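You operate a simulated robot arm through the tools that you are given. There is no shell and no other tool. Be economical: measure what you need, move in short steps, check, and stop when the job is done.

The job below is to be done with a simulated robot arm. You get a single attempt, and the scene is never put back.

TASK
Free the pink panel, lay it on the mat and stand the black weight on it.
Fine: red pull knob to 0 before a toggle opens.
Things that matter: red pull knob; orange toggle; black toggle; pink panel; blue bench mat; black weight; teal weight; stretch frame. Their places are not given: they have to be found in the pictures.

The check looks at the end state, three seconds after you hand in, the way a careful person would. Anything else that was tipped, shoved, dropped, spilled or broken makes it a failure.

THE ROBOT
A 6-joint arm with a two-finger parallel gripper, fixed in place. Base frame: the origin is at the foot of the arm, x ahead of it, y to its left, z up; the work surface is at about z = 0.86. Units: m, rad, N and s.
With the tool pointing down near the work surface it reaches from about 0.24 to 0.64 m from the base axis. Its first joint turns from -1.152 to 1.152 rad. Payload 2.7 kg.
The tool frame sits at the grasp point between the pads (the TCP): z along the fingers, y along the line on which they close. The tips reach 0.023 m beyond it. The gripper opens to 0.094 m. The fingers are 0.038 m wide and 0.01 m thick; the gripper's body (0.054 by 0.096 m) begins 0.039 m behind the TCP.
Orientation is told as [roll, pitch, yaw] about the base's x, y, z axes, in that order, counted from this pose: with the fingers straight down and closing along the base's y, the tool's x points along the base's -x, its y along +y and its z along -z.

THE INTERFACE
- The arm moves only by the tool arm_command. Its argument "motion" is a list that holds one entry, the list of rows, each a list of 7 numbers: the shift along the base's x, y, z in m, then the turn, a rotation vector about the base's x, y, z in rad, then the finger opening in m, from 0 to 0.094. In form: [[[dx, dy, dz, rx, ry, rz, fingers], ...]]. A call has 1 to 12 rows; each row is the pose to reach, as a shift and turn from the pose commanded when the call began. A row lasts 0.2 s, in which the tool goes at most 0.05 m and 0.15 rad; a call with a longer step from one row to the next is refused whole, and so is a gripper value outside its range. Where a pose cannot be reached the arm comes as near as it can. A force on the tool above 50 N (or 10 N above the force at the start of the call, whichever is more), or a blocked arm, ends the call early, and 0.2 s more pass. Each finger travels about 0.045 m/s and halts on what it meets, pressing with about 30 N; the grip force reading is that of the motor and also rises with nothing between the fingers. The clock runs only during rows and for 0.2 s after the last one: add rows that repeat a pose to give the fingers time. It gives the time, the measured TCP pose, the force on the tool (base axes), the opening and the grip force at its end, in the units of the frame above (readings bear some noise).
- Cameras (640 x 400 px; columns grow to the right, rows downward): "scene" is fixed at [0.0964, -0.442, 1.3923]; the picture's right is [0.62, -0.79, 0.00], its down [-0.41, -0.32, -0.86] and it looks along [0.67, 0.53, -0.52] (base axes); focal length 228 px, centre (320, 200). "wrist" rides on the gripper at [-0.039, 0, -0.044] in the tool frame; the picture's right is [0.00, -1.00, 0.00], its down [0.97, 0.00, -0.24] and it looks along [0.24, 0.00, 0.97] (tool axes); focal length 218 px, centre (320, 200).
- get_image(camera): a new picture of that camera. It takes no simulated time.
- measure_at(camera, pixels): for up to 12 pixels [column, row] of the newest picture of that camera ("zoom" is the newest enlarged one), the place [x, y, z] in the base frame of the surface seen there, good to about 0.002 m, but the place of the scene camera against the robot may be out by one fixed shift of up to 0.025 m in any direction. It takes no simulated time.
- inspect(camera, box): a new picture of the part [left, top, right, bottom] of that camera's present view, enlarged. It takes no simulated time.
- hand_in(): hands the job in; it is judged then, once.

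Keep the steps short. Do not move on a guess: measure, check each grasp and each placing, and mend mistakes. In all there are 80 turns and 34 pictures (those below and enlarged ones count). Leave the gripper open and the arm clear of the work at the hand-in unless told otherwise, and finish with a single line.

The tools are called after "Call:" as a command line: name --argument value ..., lists and objects as JSON in quotes. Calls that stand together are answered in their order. arm_command: Moves the arm, as the interface text tells. Its arguments: {"type":"object","properties":{"motion":{"type":"array","items":{"type":"array","items":{"type":"array","items":{"type":"number"}}}}},"required":["motion"]} The other tools are called the same way: get_image (camera) takes a picture; measure_at (camera, pixels) gives the place of the surface under pixels of a picture; inspect (camera, box) takes an enlarged picture of a part of a camera's view; hand_in () hands the job in.

At the start:

```text
time_s: 0.0
eef_pos: [0.346, -0.1013, 1.2857]
tool_rot: [-0.001, -0.002, -0.001]
wrist_force: [-0.6, 0.5, 0.5]
grip_width: 0.0941
finger_force: 0.2
```

scene: 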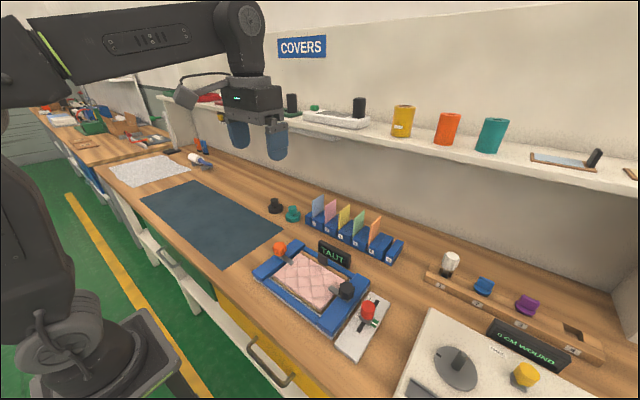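
wrist: 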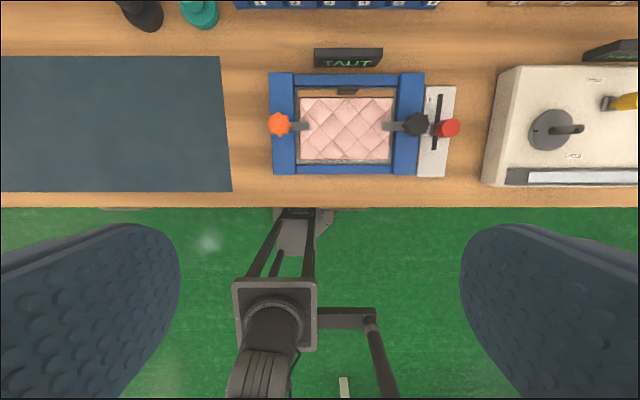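

I see the stretch frame with a pink panel, "TAUT" display, orange toggle on the left, black toggle on the right, and a red knob on a slider. I'll take enlarged views of it.

Call:
inspect --camera "wrist" --box '[250, 40, 474, 180]'

Call:
inspect --camera "scene" --box '[240, 220, 400, 370]'

Call:
measure_at --camera "wrist" --pixels '[[278, 124], [305, 126], [416, 124], [392, 126], [447, 128], [440, 98], [434, 148], [345, 128], [145, 15], [200, 14], [100, 120], [348, 91]]'

```text
2.86 times, centred on (362, 110) of wrist
```

zoom: 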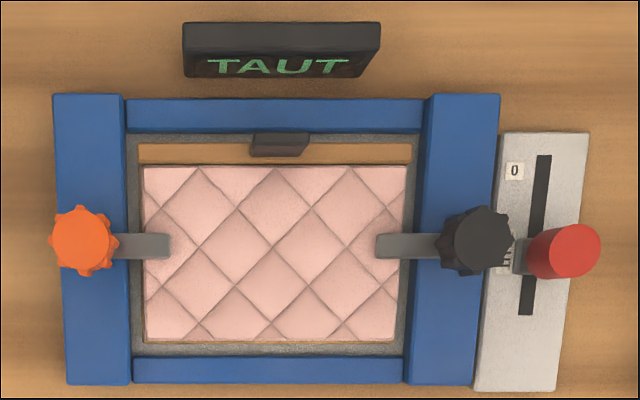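

```text
2.67 times, centred on (320, 295) of scene
```

zoom: 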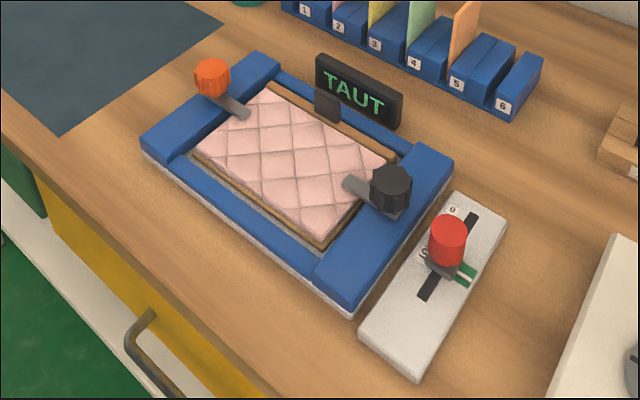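

```text
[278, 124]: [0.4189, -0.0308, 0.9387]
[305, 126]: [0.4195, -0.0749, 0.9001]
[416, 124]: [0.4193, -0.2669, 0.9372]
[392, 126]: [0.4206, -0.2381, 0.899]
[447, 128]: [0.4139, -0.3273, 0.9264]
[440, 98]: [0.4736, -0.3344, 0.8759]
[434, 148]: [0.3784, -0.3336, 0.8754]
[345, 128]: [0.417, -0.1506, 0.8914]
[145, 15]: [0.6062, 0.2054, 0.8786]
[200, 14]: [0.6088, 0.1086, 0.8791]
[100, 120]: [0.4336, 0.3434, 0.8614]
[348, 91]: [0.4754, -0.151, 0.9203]
```

The weights stand at about (0.606, 0.205) black and (0.609, 0.108) teal. I'll bring the camera closer to the slider to see how the knob works.

Call:
arm_command --motion '[[[0.016, -0.03, -0.03, 0, 0, 0, 0.094], [0.032, -0.06, -0.06, 0, 0, 0, 0.094], [0.048, -0.09, -0.09, 0, 0, 0, 0.094], [0.064, -0.12, -0.12, 0, 0, 0, 0.094], [0.08, -0.15, -0.15, 0, 0, 0, 0.094], [0.08, -0.18, -0.17, 0, 0, 0, 0.094], [0.08, -0.18, -0.17, 0, 0, 0, 0.094]]]'

Call:
get_image --camera "wrist"

Call:
inspect --camera "scene" --box '[325, 275, 397, 365]'

```text
time_s: 1.6
eef_pos: [0.423, -0.2804, 1.1156]
tool_rot: [-0.003, -0.002, -0.001]
wrist_force: [-0.7, 0.5, -0.3]
grip_width: 0.0942
finger_force: 0.0
```

```text
29 pictures are left
```

wrist: 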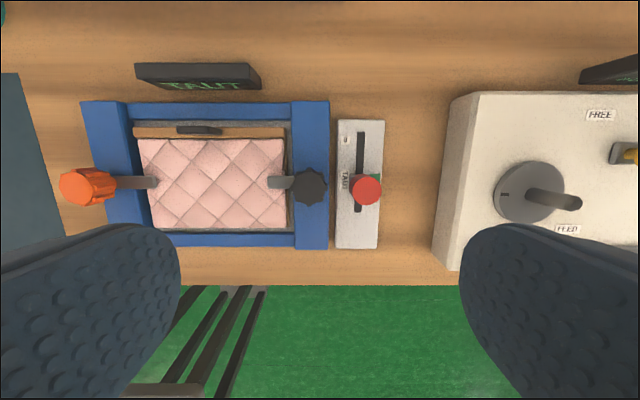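

```text
4.44 times, centred on (361, 320) of scene
```

zoom: 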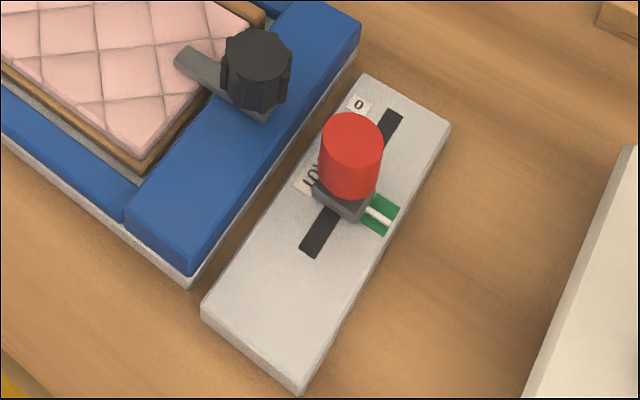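

The knob is a vertical red cylinder on a slider block. It sits in a green TAUT zone, and "0" is at the far (+x) end. I'll enlarge and measure it.

Call:
inspect --camera "wrist" --box '[260, 100, 420, 260]'

Call:
measure_at --camera "wrist" --pixels '[[366, 191], [366, 180], [356, 191], [377, 191], [366, 202], [361, 133], [357, 212], [346, 140], [378, 178], [310, 187], [88, 187], [205, 131]]'

```text
2.50 times, centred on (340, 180) of wrist
```

zoom: 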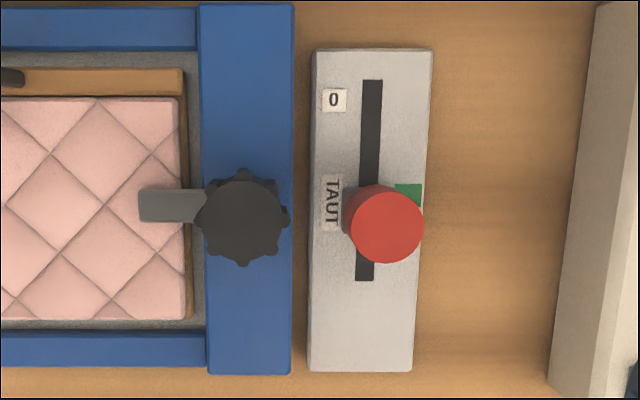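

```text
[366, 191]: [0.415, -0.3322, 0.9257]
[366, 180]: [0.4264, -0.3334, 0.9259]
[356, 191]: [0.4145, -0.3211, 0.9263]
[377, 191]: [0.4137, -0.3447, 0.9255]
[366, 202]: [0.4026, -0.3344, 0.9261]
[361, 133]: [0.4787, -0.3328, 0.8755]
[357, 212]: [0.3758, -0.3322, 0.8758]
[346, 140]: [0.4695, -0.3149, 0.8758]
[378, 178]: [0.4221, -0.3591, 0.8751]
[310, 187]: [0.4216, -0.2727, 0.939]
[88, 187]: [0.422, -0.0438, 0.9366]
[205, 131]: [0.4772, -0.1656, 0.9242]
```

The knob centre is (0.4145, -0.333) with its top at 0.926 and a diameter of about 0.029. "0" is at x≈0.4695. I'll go down with the fingers part open (0.054) to clear the black toggle.

Call:
arm_command --motion '[[[-0.0085, -0.0526, 0, 0, 0, 0, 0.07], [-0.0085, -0.0526, -0.04, 0, 0, 0, 0.054], [-0.0085, -0.0526, -0.08, 0, 0, 0, 0.054], [-0.0085, -0.0526, -0.11, 0, 0, 0, 0.054], [-0.0085, -0.0526, -0.14, 0, 0, 0, 0.054], [-0.0085, -0.0526, -0.17, 0, 0, 0, 0.054], [-0.0085, -0.0526, -0.185, 0, 0, 0, 0.054], [-0.0085, -0.0526, -0.1976, 0, 0, 0, 0.054], [-0.0085, -0.0526, -0.1976, 0, 0, 0, 0.054]]]'

Call:
get_image --camera "wrist"

```text
refused: row 1 steps farther than a row can; nothing moved
```

```text
26 pictures are left
```

wrist: 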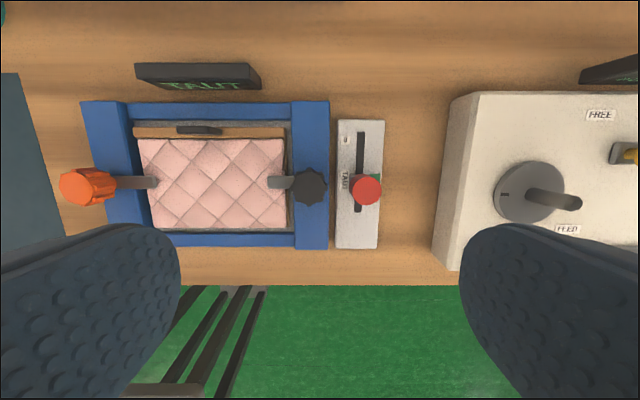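

The first step was too long and the call was refused. I'll split it.

Call:
arm_command --motion '[[[-0.004, -0.026, 0, 0, 0, 0, 0.07], [-0.0085, -0.0526, -0.02, 0, 0, 0, 0.054], [-0.0085, -0.0526, -0.06, 0, 0, 0, 0.054], [-0.0085, -0.0526, -0.1, 0, 0, 0, 0.054], [-0.0085, -0.0526, -0.14, 0, 0, 0, 0.054], [-0.0085, -0.0526, -0.17, 0, 0, 0, 0.054], [-0.0085, -0.0526, -0.185, 0, 0, 0, 0.054], [-0.0085, -0.0526, -0.1976, 0, 0, 0, 0.054], [-0.0085, -0.0526, -0.1976, 0, 0, 0, 0.054]]]'

Call:
get_image --camera "wrist"

```text
time_s: 3.6
eef_pos: [0.415, -0.3342, 0.9173]
tool_rot: [-0.001, -0.003, -0.001]
wrist_force: [0.2, 0.5, 0.5]
grip_width: 0.054
finger_force: 0.2
```

```text
25 pictures are left
```

wrist: 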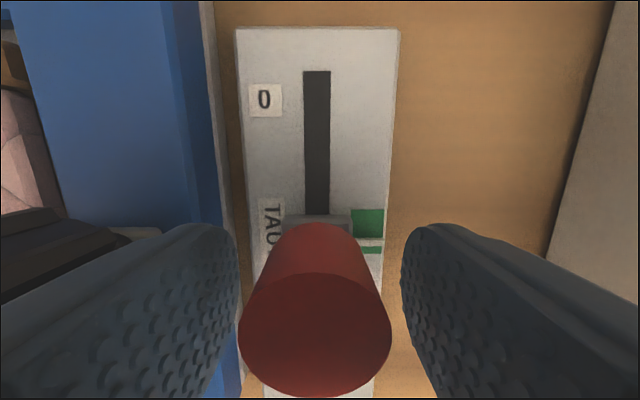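

The knob is centred between the fingers. I'll close on it, then slide gently toward +x.

Call:
arm_command --motion '[[[0, 0, 0, 0, 0, 0, 0.02], [0, 0, 0, 0, 0, 0, 0.02], [0, 0, 0, 0, 0, 0, 0.02], [0, 0, 0, 0, 0, 0, 0.02], [0.01, 0, 0, 0, 0, 0, 0.02], [0.02, 0, 0, 0, 0, 0, 0.02], [0.03, 0, 0, 0, 0, 0, 0.02], [0.04, 0, 0, 0, 0, 0, 0.02], [0.05, 0, 0, 0, 0, 0, 0.02], [0.05, 0, 0, 0, 0, 0, 0.02]]]'

Call:
get_image --camera "wrist"

```text
time_s: 5.8
eef_pos: [0.4662, -0.3323, 0.9189]
tool_rot: [-0.001, -0.002, -0.001]
wrist_force: [-0.5, 6.5, 7.2]
grip_width: 0.0312
finger_force: 45.2
```

```text
24 pictures are left
```

wrist: 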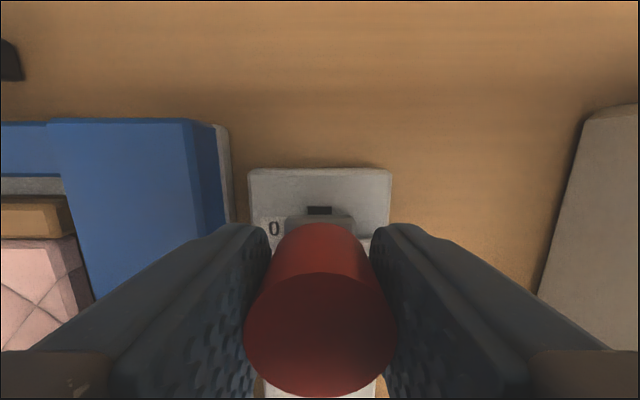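

The knob moved. I'll look at the display and the pointer in the scene view.

Call:
inspect --camera "scene" --box '[300, 235, 420, 355]'

```text
3.33 times, centred on (360, 295) of scene
```

zoom: 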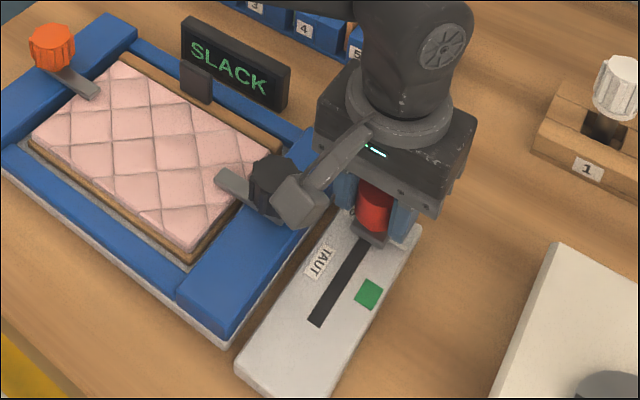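

The display reads SLACK. I'll push 4 mm more to seat the knob at 0, then release and rise.

Call:
arm_command --motion '[[[0.002, 0, 0, 0, 0, 0, 0.02], [0.004, 0, 0, 0, 0, 0, 0.02], [0.004, 0, 0, 0, 0, 0, 0.02]]]'

Call:
arm_command --motion '[[[0, 0, 0, 0, 0, 0, 0.054], [0, 0, 0, 0, 0, 0, 0.054], [0, 0, 0, 0, 0, 0, 0.054], [0, 0, 0.03, 0, 0, 0, 0.054], [0, 0, 0.07, 0, 0, 0, 0.06], [-0.015, 0.02, 0.11, 0, 0, 0, 0.094], [-0.03, 0.04, 0.13, 0, 0, 0, 0.094], [-0.04, 0.06, 0.13, 0, 0, 0, 0.094], [-0.04, 0.06, 0.13, 0, 0, 0, 0.094]]]'

Call:
get_image --camera "wrist"

```text
time_s: 6.6
eef_pos: [0.4703, -0.3324, 0.9174]
tool_rot: [-0.001, -0.003, 0.002]
wrist_force: [0.3, 4.4, 7.0]
grip_width: 0.0314
finger_force: 45.4
```

```text
time_s: 8.6
eef_pos: [0.4296, -0.2715, 1.0481]
tool_rot: [-0.002, -0.003, 0.0]
wrist_force: [0.5, -0.5, 0.2]
grip_width: 0.0937
finger_force: 0.0
```

```text
22 pictures are left
```

wrist: 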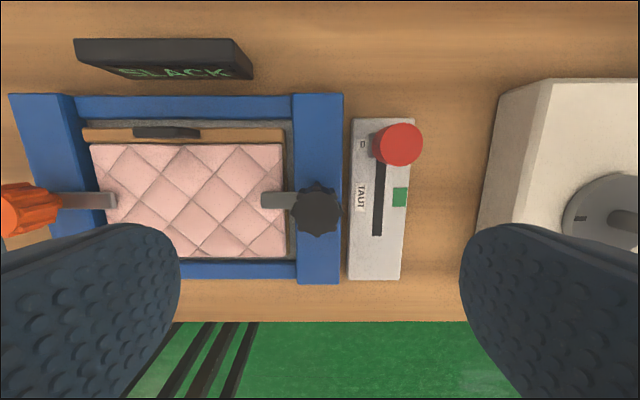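

The knob is at 0. Now I'll measure the black toggle and its arm, and the panel tab.

Call:
measure_at --camera "wrist" --pixels '[[317, 211], [317, 190], [317, 232], [297, 211], [338, 211], [265, 200], [278, 200], [400, 145], [310, 150], [137, 131], [198, 131], [280, 136]]'

Call:
inspect --camera "wrist" --box '[60, 80, 360, 270]'

```text
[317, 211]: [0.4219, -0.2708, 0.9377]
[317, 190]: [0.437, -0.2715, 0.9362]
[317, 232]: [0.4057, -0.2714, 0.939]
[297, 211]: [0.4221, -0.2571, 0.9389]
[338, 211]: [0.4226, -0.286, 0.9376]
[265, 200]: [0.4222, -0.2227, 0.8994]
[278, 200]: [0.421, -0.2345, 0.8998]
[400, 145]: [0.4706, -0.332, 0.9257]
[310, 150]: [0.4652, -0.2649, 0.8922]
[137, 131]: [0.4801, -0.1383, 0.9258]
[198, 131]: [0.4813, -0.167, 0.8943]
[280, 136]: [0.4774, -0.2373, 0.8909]
```

```text
2.11 times, centred on (210, 175) of wrist
```

zoom: 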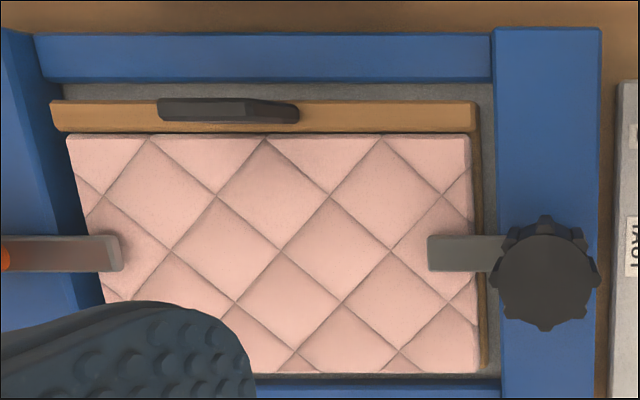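

The black toggle's centre is (0.422, -0.2712), its top 0.939 and its diameter about 0.034. I'll go down over it with a 0.056 opening.

Call:
arm_command --motion '[[[-0.008, 0, -0.02, 0, 0, 0, 0.075], [-0.008, 0, -0.05, 0, 0, 0, 0.058], [-0.008, 0, -0.08, 0, 0, 0, 0.058], [-0.008, 0, -0.1, 0, 0, 0, 0.058], [-0.008, 0, -0.1185, 0, 0, 0, 0.058], [-0.008, 0, -0.1185, 0, 0, 0, 0.03], [-0.008, 0, -0.1185, 0, 0, 0, 0.025], [-0.008, 0, -0.1185, 0, 0, 0, 0.025], [-0.008, 0, -0.1185, 0, 0, 0, 0.025]]]'

Call:
get_image --camera "wrist"

```text
time_s: 10.6
eef_pos: [0.4226, -0.2695, 0.9295]
tool_rot: [0.004, 0.001, 0.002]
wrist_force: [-3.1, 34.9, 4.2]
grip_width: 0.0337
finger_force: 45.4
```

```text
20 pictures are left
```

wrist: 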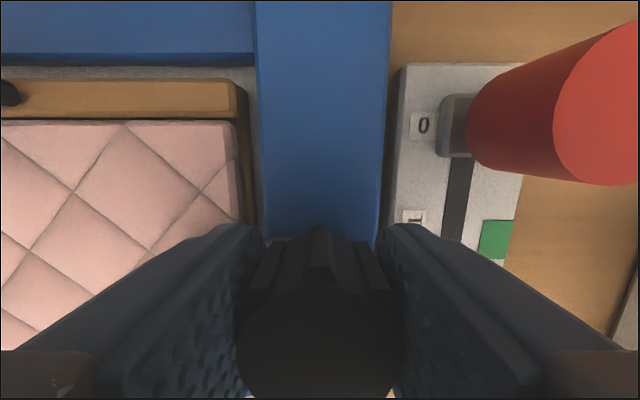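

It is gripped (0.0337), with a 35 N side force from a slight offset. I'll shift +2 mm in y and turn a little about +z to test the direction.

Call:
arm_command --motion '[[[0, 0.0015, 0, 0, 0, 0, 0.025], [0, 0.0025, 0, 0, 0, 0, 0.025], [0, 0.0025, 0, 0, 0, 0.1, 0.025], [0, 0.0025, 0, 0, 0, 0.2, 0.025], [0, 0.0025, 0, 0, 0, 0.3, 0.025]]]'

Call:
inspect --camera "scene" --box '[260, 235, 400, 335]'

```text
time_s: 11.8
eef_pos: [0.4234, -0.2687, 0.9283]
tool_rot: [0.001, -0.003, 0.3]
wrist_force: [7.3, 22.6, -18.4]
grip_width: 0.0337
finger_force: 44.6
```

```text
4.00 times, centred on (330, 285) of scene
```

zoom: 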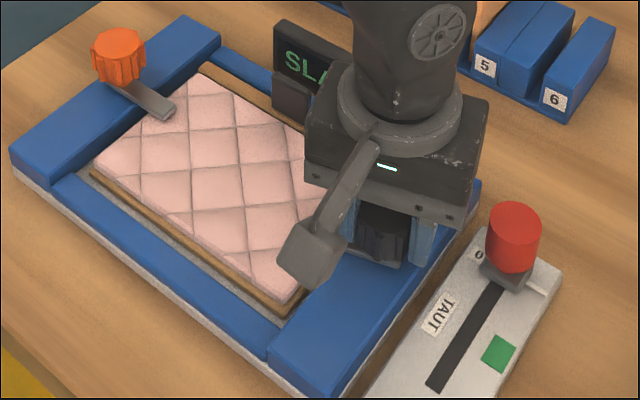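

The turn goes with small forces. I'll go on turning toward about 90° with another 2 mm of relief.

Call:
arm_command --motion '[[[0, 0.001, 0, 0, 0, 0.13, 0.025], [0, 0.0015, 0, 0, 0, 0.26, 0.025], [0, 0.0015, 0, 0, 0, 0.39, 0.025], [0, 0.0015, 0, 0, 0, 0.52, 0.025], [0, 0.0015, 0, 0, 0, 0.65, 0.025], [0, 0.0015, 0, 0, 0, 0.78, 0.025], [0, 0.0015, 0, 0, 0, 0.91, 0.025], [0, 0.0015, 0, 0, 0, 1.04, 0.025], [0, 0.0015, 0, 0, 0, 1.17, 0.025], [0, 0.0015, 0, 0, 0, 1.27, 0.025]]]'

Call:
inspect --camera "scene" --box '[260, 235, 400, 335]'

```text
time_s: 14.0
eef_pos: [0.4206, -0.2665, 0.9292]
tool_rot: [0.003, -0.007, 1.569]
wrist_force: [-10.4, 30.2, -10.3]
grip_width: 0.0338
finger_force: 45.1
```

```text
4.00 times, centred on (330, 285) of scene
```

zoom: 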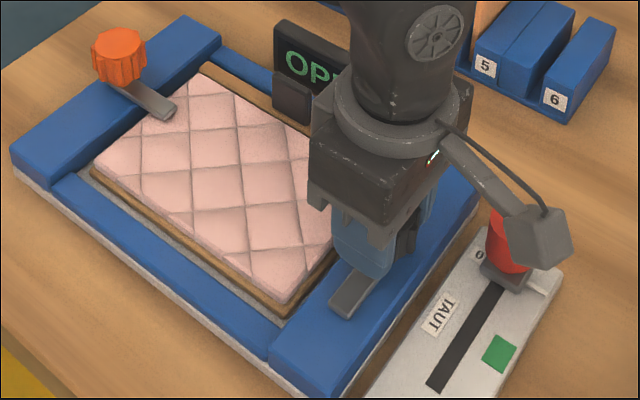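

The black toggle is open: its arm points to -x and the display reads OPEN. I'll release, rise and move over toward the orange toggle, keeping yaw at 90° so I can turn back to 0 there.

Call:
arm_command --motion '[[[0, 0, 0, 0, 0, 0, 0.06], [0, 0, 0, 0, 0, 0, 0.06], [0, 0, 0, 0, 0, 0, 0.06], [0, 0, 0.03, 0, 0, 0, 0.06], [0, 0, 0.07, 0, 0, 0, 0.06], [0, 0.03, 0.1, 0, 0, 0, 0.06], [0, 0.07, 0.12, 0, 0, 0, 0.094], [0, 0.11, 0.12, 0, 0, 0, 0.094], [0, 0.15, 0.12, 0, 0, 0, 0.094], [0, 0.18, 0.12, 0, 0, 0, 0.094], [0, 0.18, 0.12, 0, 0, 0, 0.094]]]'

Call:
get_image --camera "wrist"

```text
time_s: 16.4
eef_pos: [0.424, -0.0874, 1.051]
tool_rot: [-0.003, -0.001, 1.572]
wrist_force: [-0.7, 0.4, -0.2]
grip_width: 0.094
finger_force: 0.0
```

```text
17 pictures are left
```

wrist: 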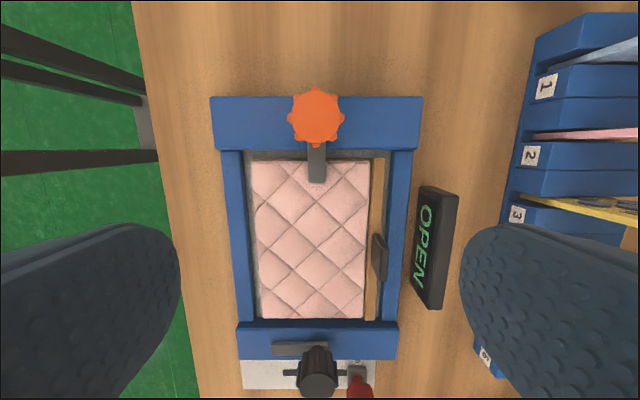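

The orange toggle is at pixel (316,118). I'll measure it, along with the panel tab, panel edges and the black toggle's arm.

Call:
measure_at --camera "wrist" --pixels '[[316, 118], [292, 118], [341, 118], [316, 93], [316, 140], [317, 175], [380, 248], [380, 275], [375, 160], [370, 318], [253, 318], [253, 163]]'

Call:
inspect --camera "wrist" --box '[330, 150, 430, 330]'

```text
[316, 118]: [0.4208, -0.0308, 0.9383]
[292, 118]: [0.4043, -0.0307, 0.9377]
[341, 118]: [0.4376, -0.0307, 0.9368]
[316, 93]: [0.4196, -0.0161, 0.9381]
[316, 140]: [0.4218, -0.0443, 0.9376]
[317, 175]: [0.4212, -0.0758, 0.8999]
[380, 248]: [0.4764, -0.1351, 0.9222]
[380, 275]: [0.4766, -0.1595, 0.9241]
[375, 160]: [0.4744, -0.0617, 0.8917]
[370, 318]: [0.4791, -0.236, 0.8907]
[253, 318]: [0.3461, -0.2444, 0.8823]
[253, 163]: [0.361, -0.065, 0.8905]
```

```text
2.22 times, centred on (380, 240) of wrist
```

zoom: 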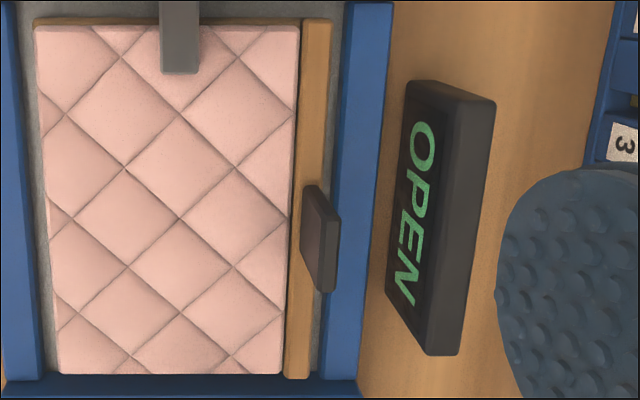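

The orange toggle's centre is (0.421, -0.0307). I'll go down and grip it with the fingers closing along x.

Call:
arm_command --motion '[[[-0.0025, 0.03, 0, 0, 0, 0, 0.075], [-0.0025, 0.0567, -0.02, 0, 0, 0, 0.058], [-0.0025, 0.0567, -0.06, 0, 0, 0, 0.058], [-0.0025, 0.0567, -0.09, 0, 0, 0, 0.058], [-0.0025, 0.0567, -0.11, 0, 0, 0, 0.058], [-0.0025, 0.0567, -0.1215, 0, 0, 0, 0.058], [-0.0025, 0.0567, -0.1215, 0, 0, 0, 0.03], [-0.0025, 0.0567, -0.1215, 0, 0, 0, 0.025], [-0.0025, 0.0567, -0.1215, 0, 0, 0, 0.025], [-0.0025, 0.0567, -0.1215, 0, 0, 0, 0.025]]]'

```text
time_s: 18.6
eef_pos: [0.4191, -0.0315, 0.9267]
tool_rot: [-0.003, -0.003, 1.569]
wrist_force: [15.6, 0.7, -10.2]
grip_width: 0.0338
finger_force: 45.3
```

It is gripped (0.0338) with low force. I'll turn it back by -90°, so its arm swings toward -x.

Call:
arm_command --motion '[[[0.001, 0, 0, 0, 0, -0.13, 0.025], [0.001, 0, 0, 0, 0, -0.27, 0.025], [0.001, 0, 0, 0, 0, -0.41, 0.025], [0.001, 0, 0, 0, 0, -0.55, 0.025], [0.001, 0, 0, 0, 0, -0.69, 0.025], [0.001, 0, 0, 0, 0, -0.83, 0.025], [0.001, 0, 0, 0, 0, -0.97, 0.025], [0.001, 0, 0, 0, 0, -1.11, 0.025], [0.001, 0, 0, 0, 0, -1.25, 0.025], [0.001, 0, 0, 0, 0, -1.39, 0.025], [0.001, 0, 0, 0, 0, -1.5, 0.025], [0.001, 0, 0, 0, 0, -1.57, 0.025]]]'

Call:
inspect --camera "scene" --box '[240, 225, 400, 335]'

```text
time_s: 21.2
eef_pos: [0.4195, -0.0302, 0.9276]
tool_rot: [-0.001, 0.001, 0.0]
wrist_force: [-17.0, 34.5, -5.7]
grip_width: 0.0341
finger_force: 44.8
```

```text
3.64 times, centred on (320, 280) of scene
```

zoom: 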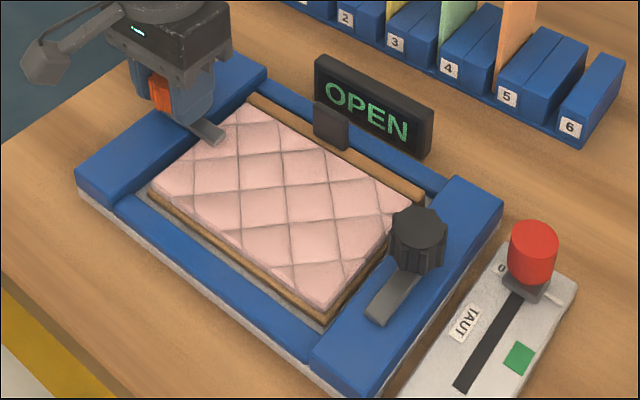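

The orange arm still points inward, so the fingers slipped: there's a stop that way. The grip is intact, so I'll turn the other way, +90°.

Call:
arm_command --motion '[[[0, -0.001, 0, 0, 0, 0.13, 0.025], [0, -0.001, 0, 0, 0, 0.27, 0.025], [0, -0.001, 0, 0, 0, 0.41, 0.025], [0, -0.001, 0, 0, 0, 0.55, 0.025], [0, -0.001, 0, 0, 0, 0.69, 0.025], [0, -0.001, 0, 0, 0, 0.83, 0.025], [0, -0.001, 0, 0, 0, 0.97, 0.025], [0, -0.001, 0, 0, 0, 1.11, 0.025], [0, -0.001, 0, 0, 0, 1.25, 0.025], [0, -0.001, 0, 0, 0, 1.39, 0.025], [0, -0.001, 0, 0, 0, 1.5, 0.025], [0, -0.001, 0, 0, 0, 1.57, 0.025]]]'

Call:
inspect --camera "scene" --box '[240, 225, 400, 335]'

```text
time_s: 23.8
eef_pos: [0.42, -0.0307, 0.9278]
tool_rot: [0.001, -0.006, 1.572]
wrist_force: [-11.2, 31.9, -12.1]
grip_width: 0.0338
finger_force: 45.4
```

```text
3.64 times, centred on (320, 280) of scene
```

zoom: 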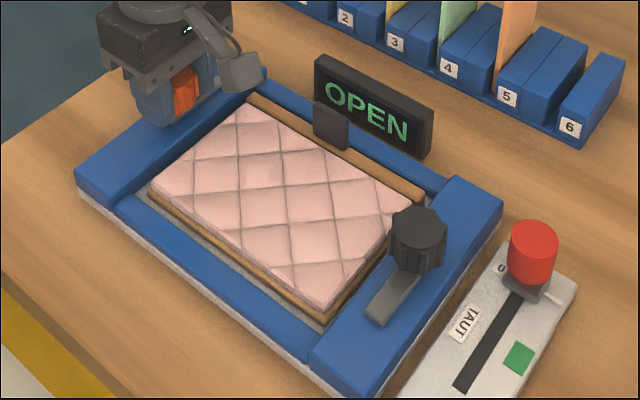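

The orange arm is clear of the panel. I'll release, rise and move above the panel tab for a measured look.

Call:
arm_command --motion '[[[0, 0, 0, 0, 0, 0, 0.06], [0, 0, 0, 0, 0, 0, 0.06], [0, 0, 0, 0, 0, 0, 0.06], [0, 0, 0.03, 0, 0, 0, 0.06], [0, 0, 0.07, 0, 0, 0, 0.06], [0.02, -0.03, 0.1, 0, 0, 0, 0.06], [0.04, -0.06, 0.11, 0, 0, 0, 0.06], [0.057, -0.09, 0.11, 0, 0, 0, 0.04], [0.057, -0.1195, 0.11, 0, 0, 0, 0.04], [0.057, -0.1195, 0.11, 0, 0, 0, 0.04]]]'

Call:
get_image --camera "wrist"

```text
time_s: 26.0
eef_pos: [0.4781, -0.1528, 1.0367]
tool_rot: [-0.001, -0.003, 1.572]
wrist_force: [-1.0, -0.4, 0.1]
grip_width: 0.04
finger_force: 0.0
```

```text
13 pictures are left
```

wrist: 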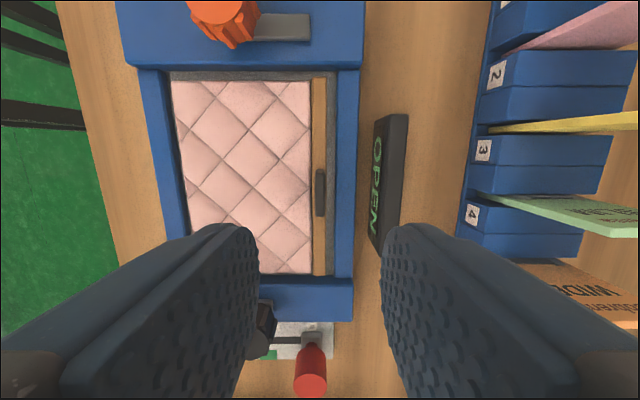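

Call:
measure_at --camera "wrist" --pixels '[[319, 175], [319, 210], [315, 192], [321, 192], [325, 192], [375, 180], [392, 120], [405, 120], [329, 100], [172, 82], [270, 90], [310, 270]]'

Call:
inspect --camera "wrist" --box '[270, 140, 420, 250]'

```text
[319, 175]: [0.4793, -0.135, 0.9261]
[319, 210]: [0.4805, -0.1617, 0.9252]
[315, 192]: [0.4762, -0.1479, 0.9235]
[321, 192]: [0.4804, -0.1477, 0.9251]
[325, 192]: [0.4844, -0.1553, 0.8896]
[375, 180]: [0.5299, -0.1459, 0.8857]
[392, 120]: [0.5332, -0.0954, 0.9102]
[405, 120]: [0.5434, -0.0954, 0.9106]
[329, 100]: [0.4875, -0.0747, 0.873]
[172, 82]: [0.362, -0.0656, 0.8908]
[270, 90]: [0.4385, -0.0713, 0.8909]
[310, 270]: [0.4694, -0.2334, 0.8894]
```

```text
3.64 times, centred on (345, 195) of wrist
```

zoom: 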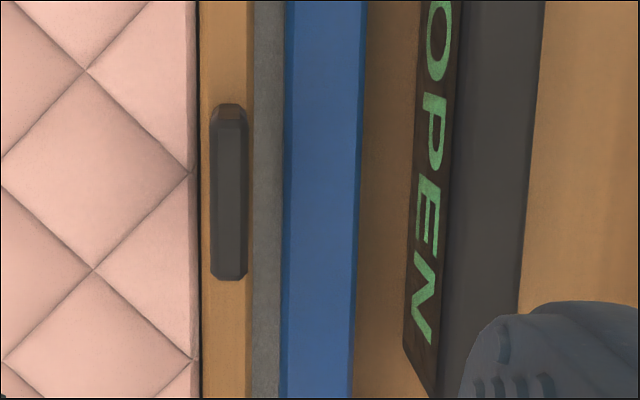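

The tab is at (0.479, -0.149) with its top at 0.925. It is thin along x and the display is clear of the fingers. I'll go down around it, and also measure the mat corners in the scene picture, with the weights as reference.

Call:
arm_command --motion '[[[0.001, 0.003, -0.03, 0, 0, 0, 0.034], [0.001, 0.003, -0.06, 0, 0, 0, 0.034], [0.001, 0.003, -0.09, 0, 0, 0, 0.034], [0.001, 0.003, -0.105, 0, 0, 0, 0.034], [0.001, 0.003, -0.119, 0, 0, 0, 0.034], [0.001, 0.003, -0.119, 0, 0, 0, 0.034]]]'

Call:
measure_at --camera "scene" --pixels '[[145, 193], [191, 180], [280, 231], [222, 265], [210, 220], [274, 201], [292, 209], [280, 244], [276, 205], [366, 303]]'

Call:
get_image --camera "wrist"

```text
time_s: 27.4
eef_pos: [0.4796, -0.1491, 0.9176]
tool_rot: [-0.002, -0.001, 1.572]
wrist_force: [-0.1, 0.7, -0.4]
grip_width: 0.0338
finger_force: 0.1
```

```text
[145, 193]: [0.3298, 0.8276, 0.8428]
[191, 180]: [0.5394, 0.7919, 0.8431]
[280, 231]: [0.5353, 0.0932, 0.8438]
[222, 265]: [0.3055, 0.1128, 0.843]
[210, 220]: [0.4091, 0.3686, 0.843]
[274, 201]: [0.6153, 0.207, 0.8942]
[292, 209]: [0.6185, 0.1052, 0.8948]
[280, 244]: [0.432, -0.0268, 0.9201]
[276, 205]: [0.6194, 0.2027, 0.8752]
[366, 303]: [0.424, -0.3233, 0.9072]
```

```text
11 pictures are left
```

wrist: 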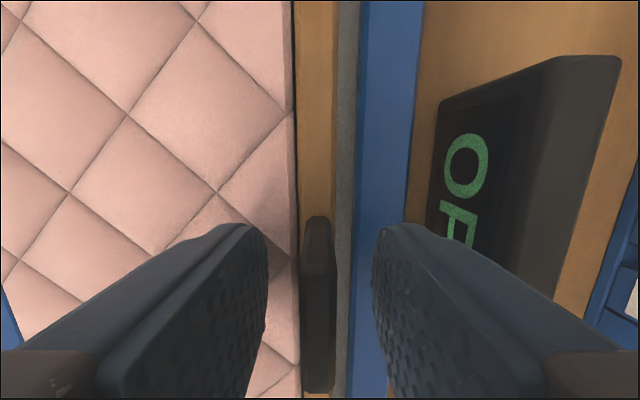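

The tab is centred. The mat spans about x 0.30–0.53 from y≈0.10 leftward, at z 0.861. I'll close and do a small test lift.

Call:
arm_command --motion '[[[0, 0, 0, 0, 0, 0, 0.004], [0, 0, 0, 0, 0, 0, 0], [0, 0, 0, 0, 0, 0, 0], [0, 0, 0, 0, 0, 0, 0], [0, 0, 0.005, 0, 0, 0, 0], [0, 0, 0.015, 0, 0, 0, 0], [0, 0, 0.03, 0, 0, 0, 0], [0, 0, 0.05, 0, 0, 0, 0], [0, 0, 0.05, 0, 0, 0, 0]]]'

Call:
get_image --camera "scene"

```text
time_s: 29.4
eef_pos: [0.478, -0.1501, 0.9697]
tool_rot: [-0.004, -0.003, 1.571]
wrist_force: [-0.1, -0.2, -1.9]
grip_width: 0.0076
finger_force: 29.8
```

```text
10 pictures are left
```

scene: 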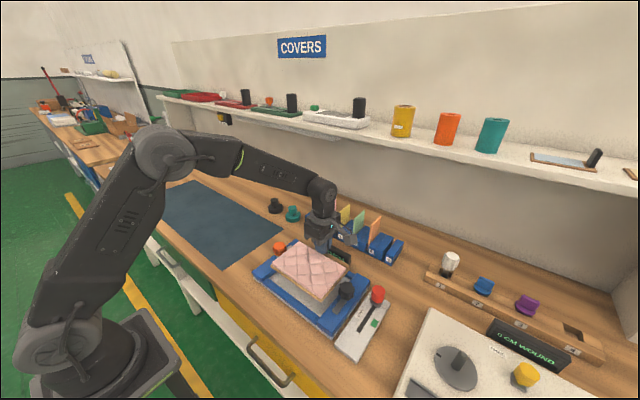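

The panel is free and hangs level. I'll raise it and carry it toward the mat.

Call:
arm_command --motion '[[[0, 0, 0.025, 0, 0, 0, 0], [0, 0, 0.055, 0, 0, 0, 0], [0, 0.03, 0.06, 0, 0, 0, 0], [0, 0.07, 0.06, 0, 0, 0, 0], [0, 0.11, 0.06, 0, 0, 0, 0], [0, 0.15, 0.06, 0, 0, 0, 0], [0, 0.19, 0.06, 0, 0, 0, 0], [0, 0.23, 0.06, 0, 0, 0, 0], [0, 0.27, 0.06, 0, 0, 0, 0], [0, 0.31, 0.06, 0, 0, 0, 0], [0, 0.35, 0.06, 0, 0, 0, 0], [0, 0.38, 0.06, 0, 0, 0, 0]]]'

Call:
arm_command --motion '[[[-0.01, 0.02, 0, 0, 0, 0, 0], [-0.01, 0.02, -0.03, 0, 0, 0, 0], [-0.01, 0.02, -0.06, 0, 0, 0, 0], [-0.01, 0.02, -0.08, 0, 0, 0, 0], [-0.01, 0.02, -0.095, 0, 0, 0, 0], [-0.01, 0.02, -0.105, 0, 0, 0, 0], [-0.01, 0.02, -0.105, 0, 0, 0, 0]]]'

Call:
get_image --camera "scene"

```text
time_s: 32.0
eef_pos: [0.4785, 0.23, 1.0278]
tool_rot: [-0.001, -0.002, 1.571]
wrist_force: [0.3, -0.1, -1.7]
grip_width: 0.0077
finger_force: 29.5
```

```text
time_s: 33.6
eef_pos: [0.4683, 0.2507, 0.9226]
tool_rot: [-0.002, -0.002, 1.571]
wrist_force: [0.7, 0.2, -2.5]
grip_width: 0.0076
finger_force: 30.1
```

```text
9 pictures are left
```

scene: 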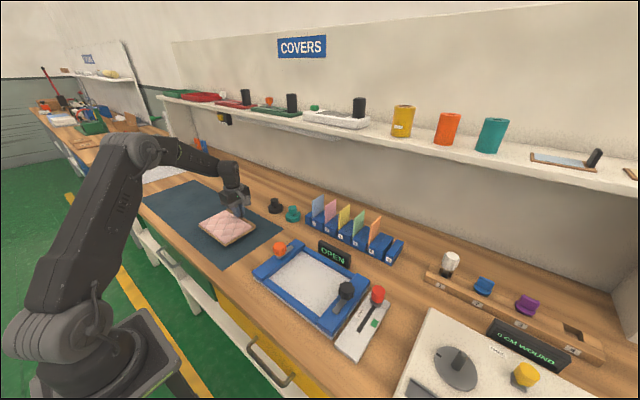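

The panel is over the mat, well inside its edges. I'll lower it in small steps and watch the vertical force.

Call:
arm_command --motion '[[[0, 0, -0.005, 0, 0, 0, 0], [0, 0, -0.01, 0, 0, 0, 0], [0, 0, -0.014, 0, 0, 0, 0], [0, 0, -0.017, 0, 0, 0, 0], [0, 0, -0.017, 0, 0, 0, 0]]]'

Call:
measure_at --camera "scene" --pixels '[[228, 225], [202, 227]]'

```text
time_s: 34.8
eef_pos: [0.4682, 0.2502, 0.9076]
tool_rot: [-0.003, -0.001, 1.569]
wrist_force: [0.6, 0.7, -1.4]
grip_width: 0.0078
finger_force: 30.3
```

```text
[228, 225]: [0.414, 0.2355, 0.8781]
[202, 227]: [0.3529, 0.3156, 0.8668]
```

No contact yet. I'll go on in 2 mm steps.

Call:
arm_command --motion '[[[0, 0, -0.002, 0, 0, 0, 0], [0, 0, -0.004, 0, 0, 0, 0], [0, 0, -0.005, 0, 0, 0, 0], [0, 0, -0.005, 0, 0, 0, 0]]]'

```text
time_s: 35.8
eef_pos: [0.4698, 0.2515, 0.9043]
tool_rot: [-0.005, -0.004, 1.572]
wrist_force: [-2.7, 0.4, 24.5]
grip_width: 0.008
finger_force: 29.7
```

Contact at about 0.904 (24 N). I'll back off 2 mm, open, rise and go toward the black weight.

Call:
arm_command --motion '[[[0, 0, 0.0025, 0, 0, 0, 0], [0, 0, 0.0025, 0, 0, 0, 0.03], [0, 0, 0.0025, 0, 0, 0, 0.036], [0, 0, 0.0025, 0, 0, 0, 0.036], [0, 0, 0.02, 0, 0, 0, 0.036], [0, 0, 0.05, 0, 0, 0, 0.036], [0, 0, 0.09, 0, 0, 0, 0.04], [0, 0, 0.13, 0, 0, 0, 0.06], [0, 0, 0.15, 0, 0, 0, 0.07], [0.03, -0.01, 0.15, 0, 0, 0, 0.08], [0.06, -0.03, 0.15, 0, 0, 0, 0.094], [0.06, -0.03, 0.15, 0, 0, 0, 0.094]]]'

Call:
get_image --camera "wrist"

Call:
get_image --camera "scene"

```text
time_s: 38.4
eef_pos: [0.5256, 0.222, 1.0506]
tool_rot: [-0.002, -0.002, 1.57]
wrist_force: [0.3, 0.7, 0.2]
grip_width: 0.094
finger_force: 0.0
```

```text
8 pictures are left
```

wrist: 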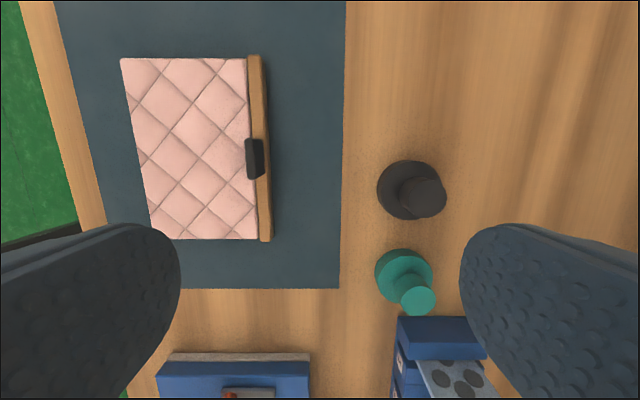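

```text
7 pictures are left
```

scene: 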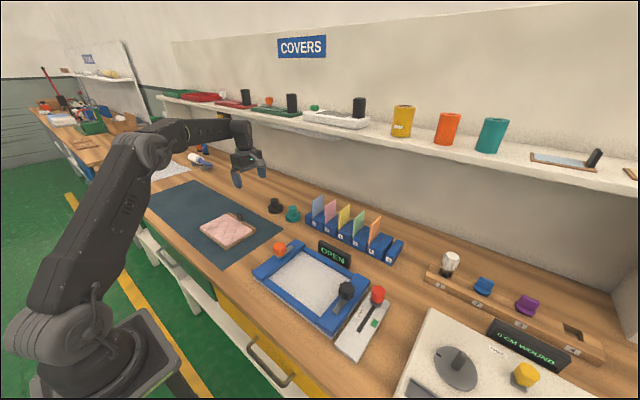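

The panel lies on the mat. I'll measure the black weight's base and knob, and the panel.

Call:
measure_at --camera "wrist" --pixels '[[425, 199], [425, 184], [425, 214], [413, 199], [439, 199], [385, 190], [405, 165], [407, 217], [418, 301], [195, 150], [125, 60], [265, 235]]'

Call:
inspect --camera "wrist" --box '[360, 140, 460, 320]'

```text
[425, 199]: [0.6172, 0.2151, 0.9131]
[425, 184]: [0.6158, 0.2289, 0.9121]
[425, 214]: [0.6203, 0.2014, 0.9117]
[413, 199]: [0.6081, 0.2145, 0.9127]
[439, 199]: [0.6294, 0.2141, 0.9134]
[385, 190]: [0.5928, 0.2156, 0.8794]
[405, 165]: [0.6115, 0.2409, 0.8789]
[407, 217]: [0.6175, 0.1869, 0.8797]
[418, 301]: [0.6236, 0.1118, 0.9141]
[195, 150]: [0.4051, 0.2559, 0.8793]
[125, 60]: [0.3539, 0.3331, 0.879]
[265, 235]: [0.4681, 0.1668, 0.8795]
```

```text
2.22 times, centred on (410, 230) of wrist
```

zoom: 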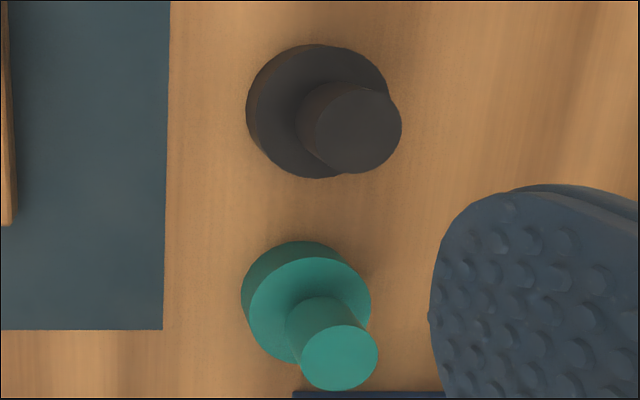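

The black knob's centre is about (0.618, 0.215) with its top at 0.913. Its base top is 0.879 with a radius of about 0.031. I'll check the shelf's position, then turn the tool back to yaw 0 up here.

Call:
measure_at --camera "scene" --pixels '[[300, 124], [250, 112], [222, 118], [262, 180]]'

Call:
arm_command --motion '[[[0, 0, 0, 0, 0, -0.14, 0.08], [0, 0, 0, 0, 0, -0.28, 0.08], [0, 0, 0, 0, 0, -0.42, 0.064], [0, 0, 0, 0, 0, -0.56, 0.064], [0, 0, 0, 0, 0, -0.7, 0.064], [0, 0, 0, 0, 0, -0.84, 0.064], [0, 0, 0, 0, 0, -0.98, 0.064], [0, 0, 0, 0, 0, -1.12, 0.064], [0, 0, 0, 0, 0, -1.26, 0.064], [0, 0, 0, 0, 0, -1.4, 0.064], [0, 0, 0, 0, 0, -1.5, 0.064], [0, 0, 0, 0, 0, -1.571, 0.064]]]'

```text
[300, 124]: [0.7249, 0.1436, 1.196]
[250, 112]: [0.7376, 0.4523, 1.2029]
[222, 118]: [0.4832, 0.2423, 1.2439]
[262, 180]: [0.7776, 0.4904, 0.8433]
```

```text
time_s: 41.0
eef_pos: [0.5272, 0.2194, 1.0515]
tool_rot: [0.0, -0.002, -0.001]
wrist_force: [0.4, 0.0, -0.7]
grip_width: 0.0643
finger_force: 0.0
```

The shelf edge is at x≈0.72, z≈1.2, which is clear. I'll move over the weight at z≈0.96.

Call:
arm_command --motion '[[[0.02, -0.003, -0.02, 0, 0, 0, 0.064], [0.045, -0.006, -0.035, 0, 0, 0, 0.064], [0.07, -0.006, -0.05, 0, 0, 0, 0.064], [0.088, -0.006, -0.06, 0, 0, 0, 0.064], [0.09, -0.006, -0.075, 0, 0, 0, 0.064], [0.09, -0.006, -0.09, 0, 0, 0, 0.064], [0.09, -0.006, -0.09, 0, 0, 0, 0.064]]]'

Call:
get_image --camera "wrist"

```text
time_s: 42.6
eef_pos: [0.6035, 0.2069, 0.9584]
tool_rot: [-0.002, 0.001, 0.002]
wrist_force: [0.0, -0.3, -0.1]
grip_width: 0.064
finger_force: 0.0
out of reach, approached as far as the arm can: row 4, 5, 6, 7
```

```text
5 pictures are left
```

wrist: 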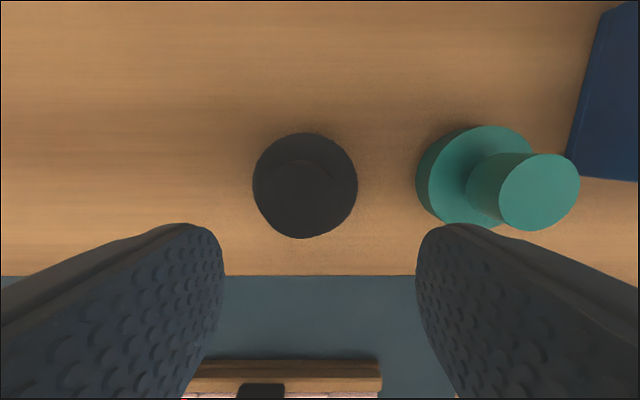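

The arm's reach ends at (0.6035, 0.207). I'll measure the black knob from here.

Call:
measure_at --camera "wrist" --pixels '[[305, 185], [305, 165], [305, 210], [285, 190], [325, 190], [305, 136], [305, 236], [255, 185], [355, 185]]'

Call:
inspect --camera "wrist" --box '[240, 120, 370, 250]'

```text
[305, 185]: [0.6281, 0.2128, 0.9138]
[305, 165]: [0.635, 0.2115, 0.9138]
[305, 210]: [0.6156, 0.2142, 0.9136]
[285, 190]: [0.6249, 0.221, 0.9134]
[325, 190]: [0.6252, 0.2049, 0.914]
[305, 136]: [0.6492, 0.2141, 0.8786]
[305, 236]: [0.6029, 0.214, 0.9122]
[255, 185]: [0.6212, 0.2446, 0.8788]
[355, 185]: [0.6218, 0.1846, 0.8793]
```

```text
3.08 times, centred on (305, 185) of wrist
```

zoom: 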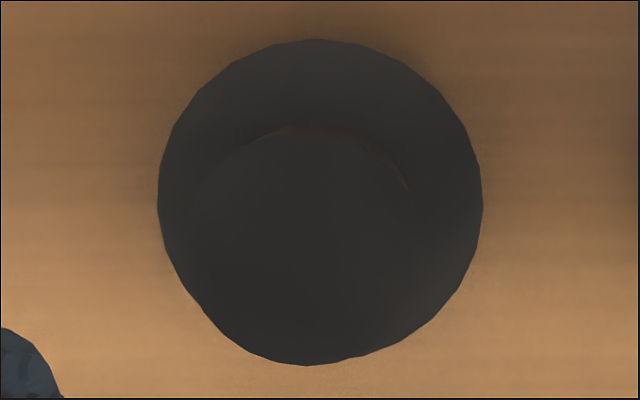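

The knob centre is (0.6195, 0.2145), about 17 mm beyond vertical reach. I'll tilt the tool about its closing axis (y) so the tips point outward. I'll apply the tilt in place and read the pose.

Call:
arm_command --motion '[[[0, 0, 0, 0, -0.1, 0, 0.064], [0, 0, 0, 0, -0.2, 0, 0.064], [0, 0, 0, 0, -0.25, 0, 0.064], [0, 0, 0, 0, -0.25, 0, 0.064]]]'

```text
time_s: 43.6
eef_pos: [0.6046, 0.208, 0.9599]
tool_rot: [-0.002, -0.254, 0.001]
wrist_force: [0.6, -0.4, -0.3]
grip_width: 0.064
finger_force: 0.0
```

The tilt is in and the pose is in reach. I'll move to (0.6195, 0.2145), then straight down to z≈0.911.

Call:
arm_command --motion '[[[0.008, 0.003, 0, 0, 0, 0, 0.064], [0.015, 0.0065, 0, 0, 0, 0, 0.064], [0.015, 0.0065, -0.015, 0, 0, 0, 0.064], [0.015, 0.0065, -0.03, 0, 0, 0, 0.064], [0.015, 0.0065, -0.04, 0, 0, 0, 0.064], [0.015, 0.0065, -0.048, 0, 0, 0, 0.064], [0.015, 0.0065, -0.048, 0, 0, 0, 0.064]]]'

```text
time_s: 45.2
eef_pos: [0.6185, 0.2138, 0.9125]
tool_rot: [-0.001, -0.252, 0.0]
wrist_force: [-1.1, -0.4, 0.4]
grip_width: 0.0642
finger_force: 0.1
```

I'm in place with no contact. I'll drop 3 mm more, close, and lift 2 cm as a test.

Call:
arm_command --motion '[[[0, 0, -0.003, 0, 0, 0, 0.064], [0, 0, -0.003, 0, 0, 0, 0.04], [0, 0, -0.003, 0, 0, 0, 0.02], [0, 0, -0.003, 0, 0, 0, 0.02], [0, 0, -0.003, 0, 0, 0, 0.02], [0, 0, -0.003, 0, 0, 0, 0.02], [0, 0, 0.005, 0, 0, 0, 0.02], [0, 0, 0.015, 0, 0, 0, 0.02], [0, 0, 0.025, 0, 0, 0, 0.02], [0, 0, 0.025, 0, 0, 0, 0.02]]]'

Call:
get_image --camera "wrist"

```text
time_s: 47.4
eef_pos: [0.6181, 0.2147, 0.9376]
tool_rot: [-0.001, -0.251, 0.0]
wrist_force: [0.1, 0.2, -4.5]
grip_width: 0.0337
finger_force: 30.3
```

```text
3 pictures are left
```

wrist: 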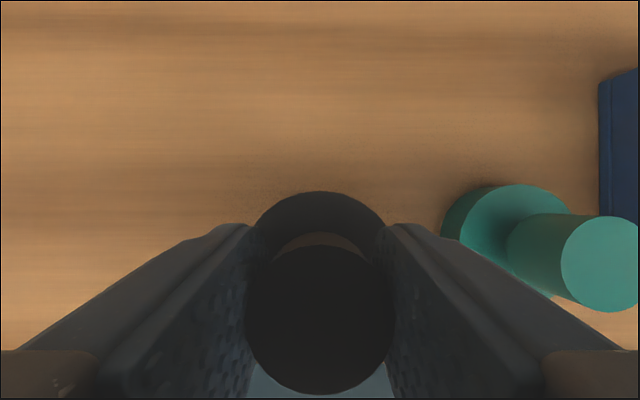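

The weight is held (4.5 N, opening 0.0337). I'll raise it and carry it over the panel's middle, about (0.402, 0.25).

Call:
arm_command --motion '[[[0, 0, 0.03, 0, 0, 0, 0.02], [0, 0, 0.055, 0, 0, 0, 0.02], [-0.03, 0.005, 0.06, 0, 0, 0, 0.02], [-0.07, 0.012, 0.06, 0, 0, 0, 0.02], [-0.11, 0.02, 0.06, 0, 0, 0, 0.02], [-0.15, 0.027, 0.06, 0, 0, 0, 0.02], [-0.19, 0.035, 0.06, 0, 0, 0, 0.02], [-0.216, 0.035, 0.06, 0, 0, 0, 0.02], [-0.216, 0.035, 0.03, 0, 0, 0, 0.02], [-0.216, 0.035, 0.01, 0, 0, 0, 0.02], [-0.216, 0.035, 0.001, 0, 0, 0, 0.02], [-0.216, 0.035, 0.001, 0, 0, 0, 0.02]]]'

Call:
inspect --camera "scene" --box '[170, 170, 310, 280]'

```text
time_s: 50.0
eef_pos: [0.4019, 0.2507, 0.9374]
tool_rot: [-0.002, -0.251, -0.002]
wrist_force: [0.5, 0.3, -4.5]
grip_width: 0.0337
finger_force: 30.3
```

```text
3.64 times, centred on (240, 225) of scene
```

zoom: 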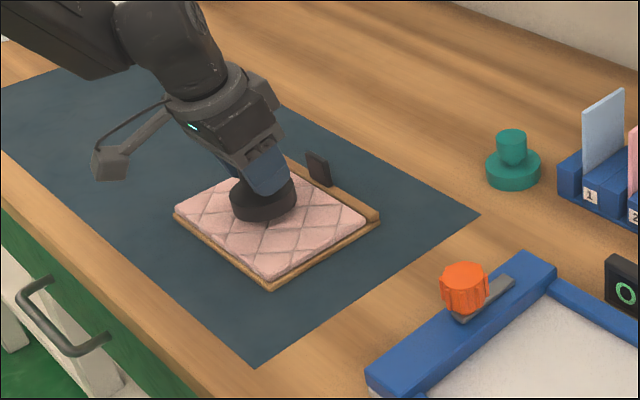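

The weight is over the panel, upright. I'll lower it in small steps to contact, expected near 0.928.

Call:
arm_command --motion '[[[0, 0, -0.003, 0, 0, 0, 0.02], [0, 0, -0.006, 0, 0, 0, 0.02], [0, 0, -0.008, 0, 0, 0, 0.02], [0, 0, -0.009, 0, 0, 0, 0.02], [0, 0, -0.009, 0, 0, 0, 0.02]]]'

```text
time_s: 51.2
eef_pos: [0.4024, 0.2502, 0.9295]
tool_rot: [-0.004, -0.251, 0.001]
wrist_force: [-0.2, -0.4, -5.0]
grip_width: 0.0337
finger_force: 29.9
```

Call:
arm_command --motion '[[[0, 0, -0.001, 0, 0, 0, 0.02], [0, 0, -0.002, 0, 0, 0, 0.02], [0, 0, -0.003, 0, 0, 0, 0.02], [0, 0, -0.003, 0, 0, 0, 0.02]]]'

```text
time_s: 52.2
eef_pos: [0.4019, 0.2495, 0.9272]
tool_rot: [0.0, -0.254, 0.0]
wrist_force: [-5.8, -6.1, 19.4]
grip_width: 0.0334
finger_force: 30.6
```

Contact (19 N). I'll back off 1.5 mm, open, and withdraw straight up.

Call:
arm_command --motion '[[[0, 0, 0.0015, 0, 0, 0, 0.02], [0, 0, 0.0015, 0, 0, 0, 0.04], [0, 0, 0.0015, 0, 0, 0, 0.06], [0, 0, 0.0015, 0, 0, 0, 0.064], [0, 0, 0.0015, 0, 0, 0, 0.064], [0, 0, 0.02, 0, 0, 0, 0.064], [0, 0, 0.05, 0, 0, 0, 0.064], [0, 0, 0.09, 0, 0, 0, 0.07], [0, 0, 0.13, 0, 0, 0, 0.094], [-0.03, 0, 0.16, 0, 0, 0, 0.094], [-0.07, 0, 0.18, 0, 0.1, 0, 0.094], [-0.09, 0, 0.2, 0, 0.2, 0, 0.094]]]'

Call:
get_image --camera "scene"

```text
time_s: 54.8
eef_pos: [0.3122, 0.2485, 1.1263]
tool_rot: [-0.001, -0.05, 0.0]
wrist_force: [0.3, -0.1, -0.2]
grip_width: 0.0941
finger_force: 0.0
```

```text
1 pictures are left
```

scene: 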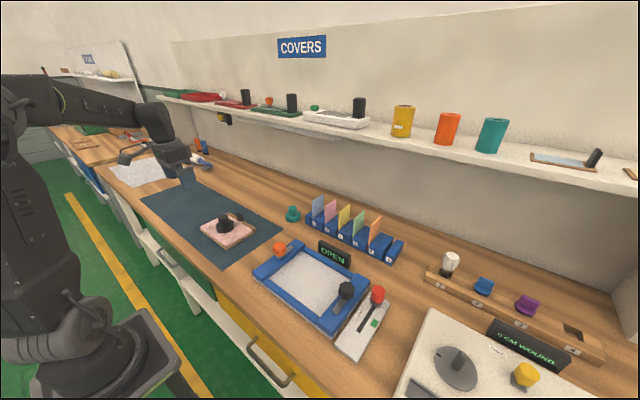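

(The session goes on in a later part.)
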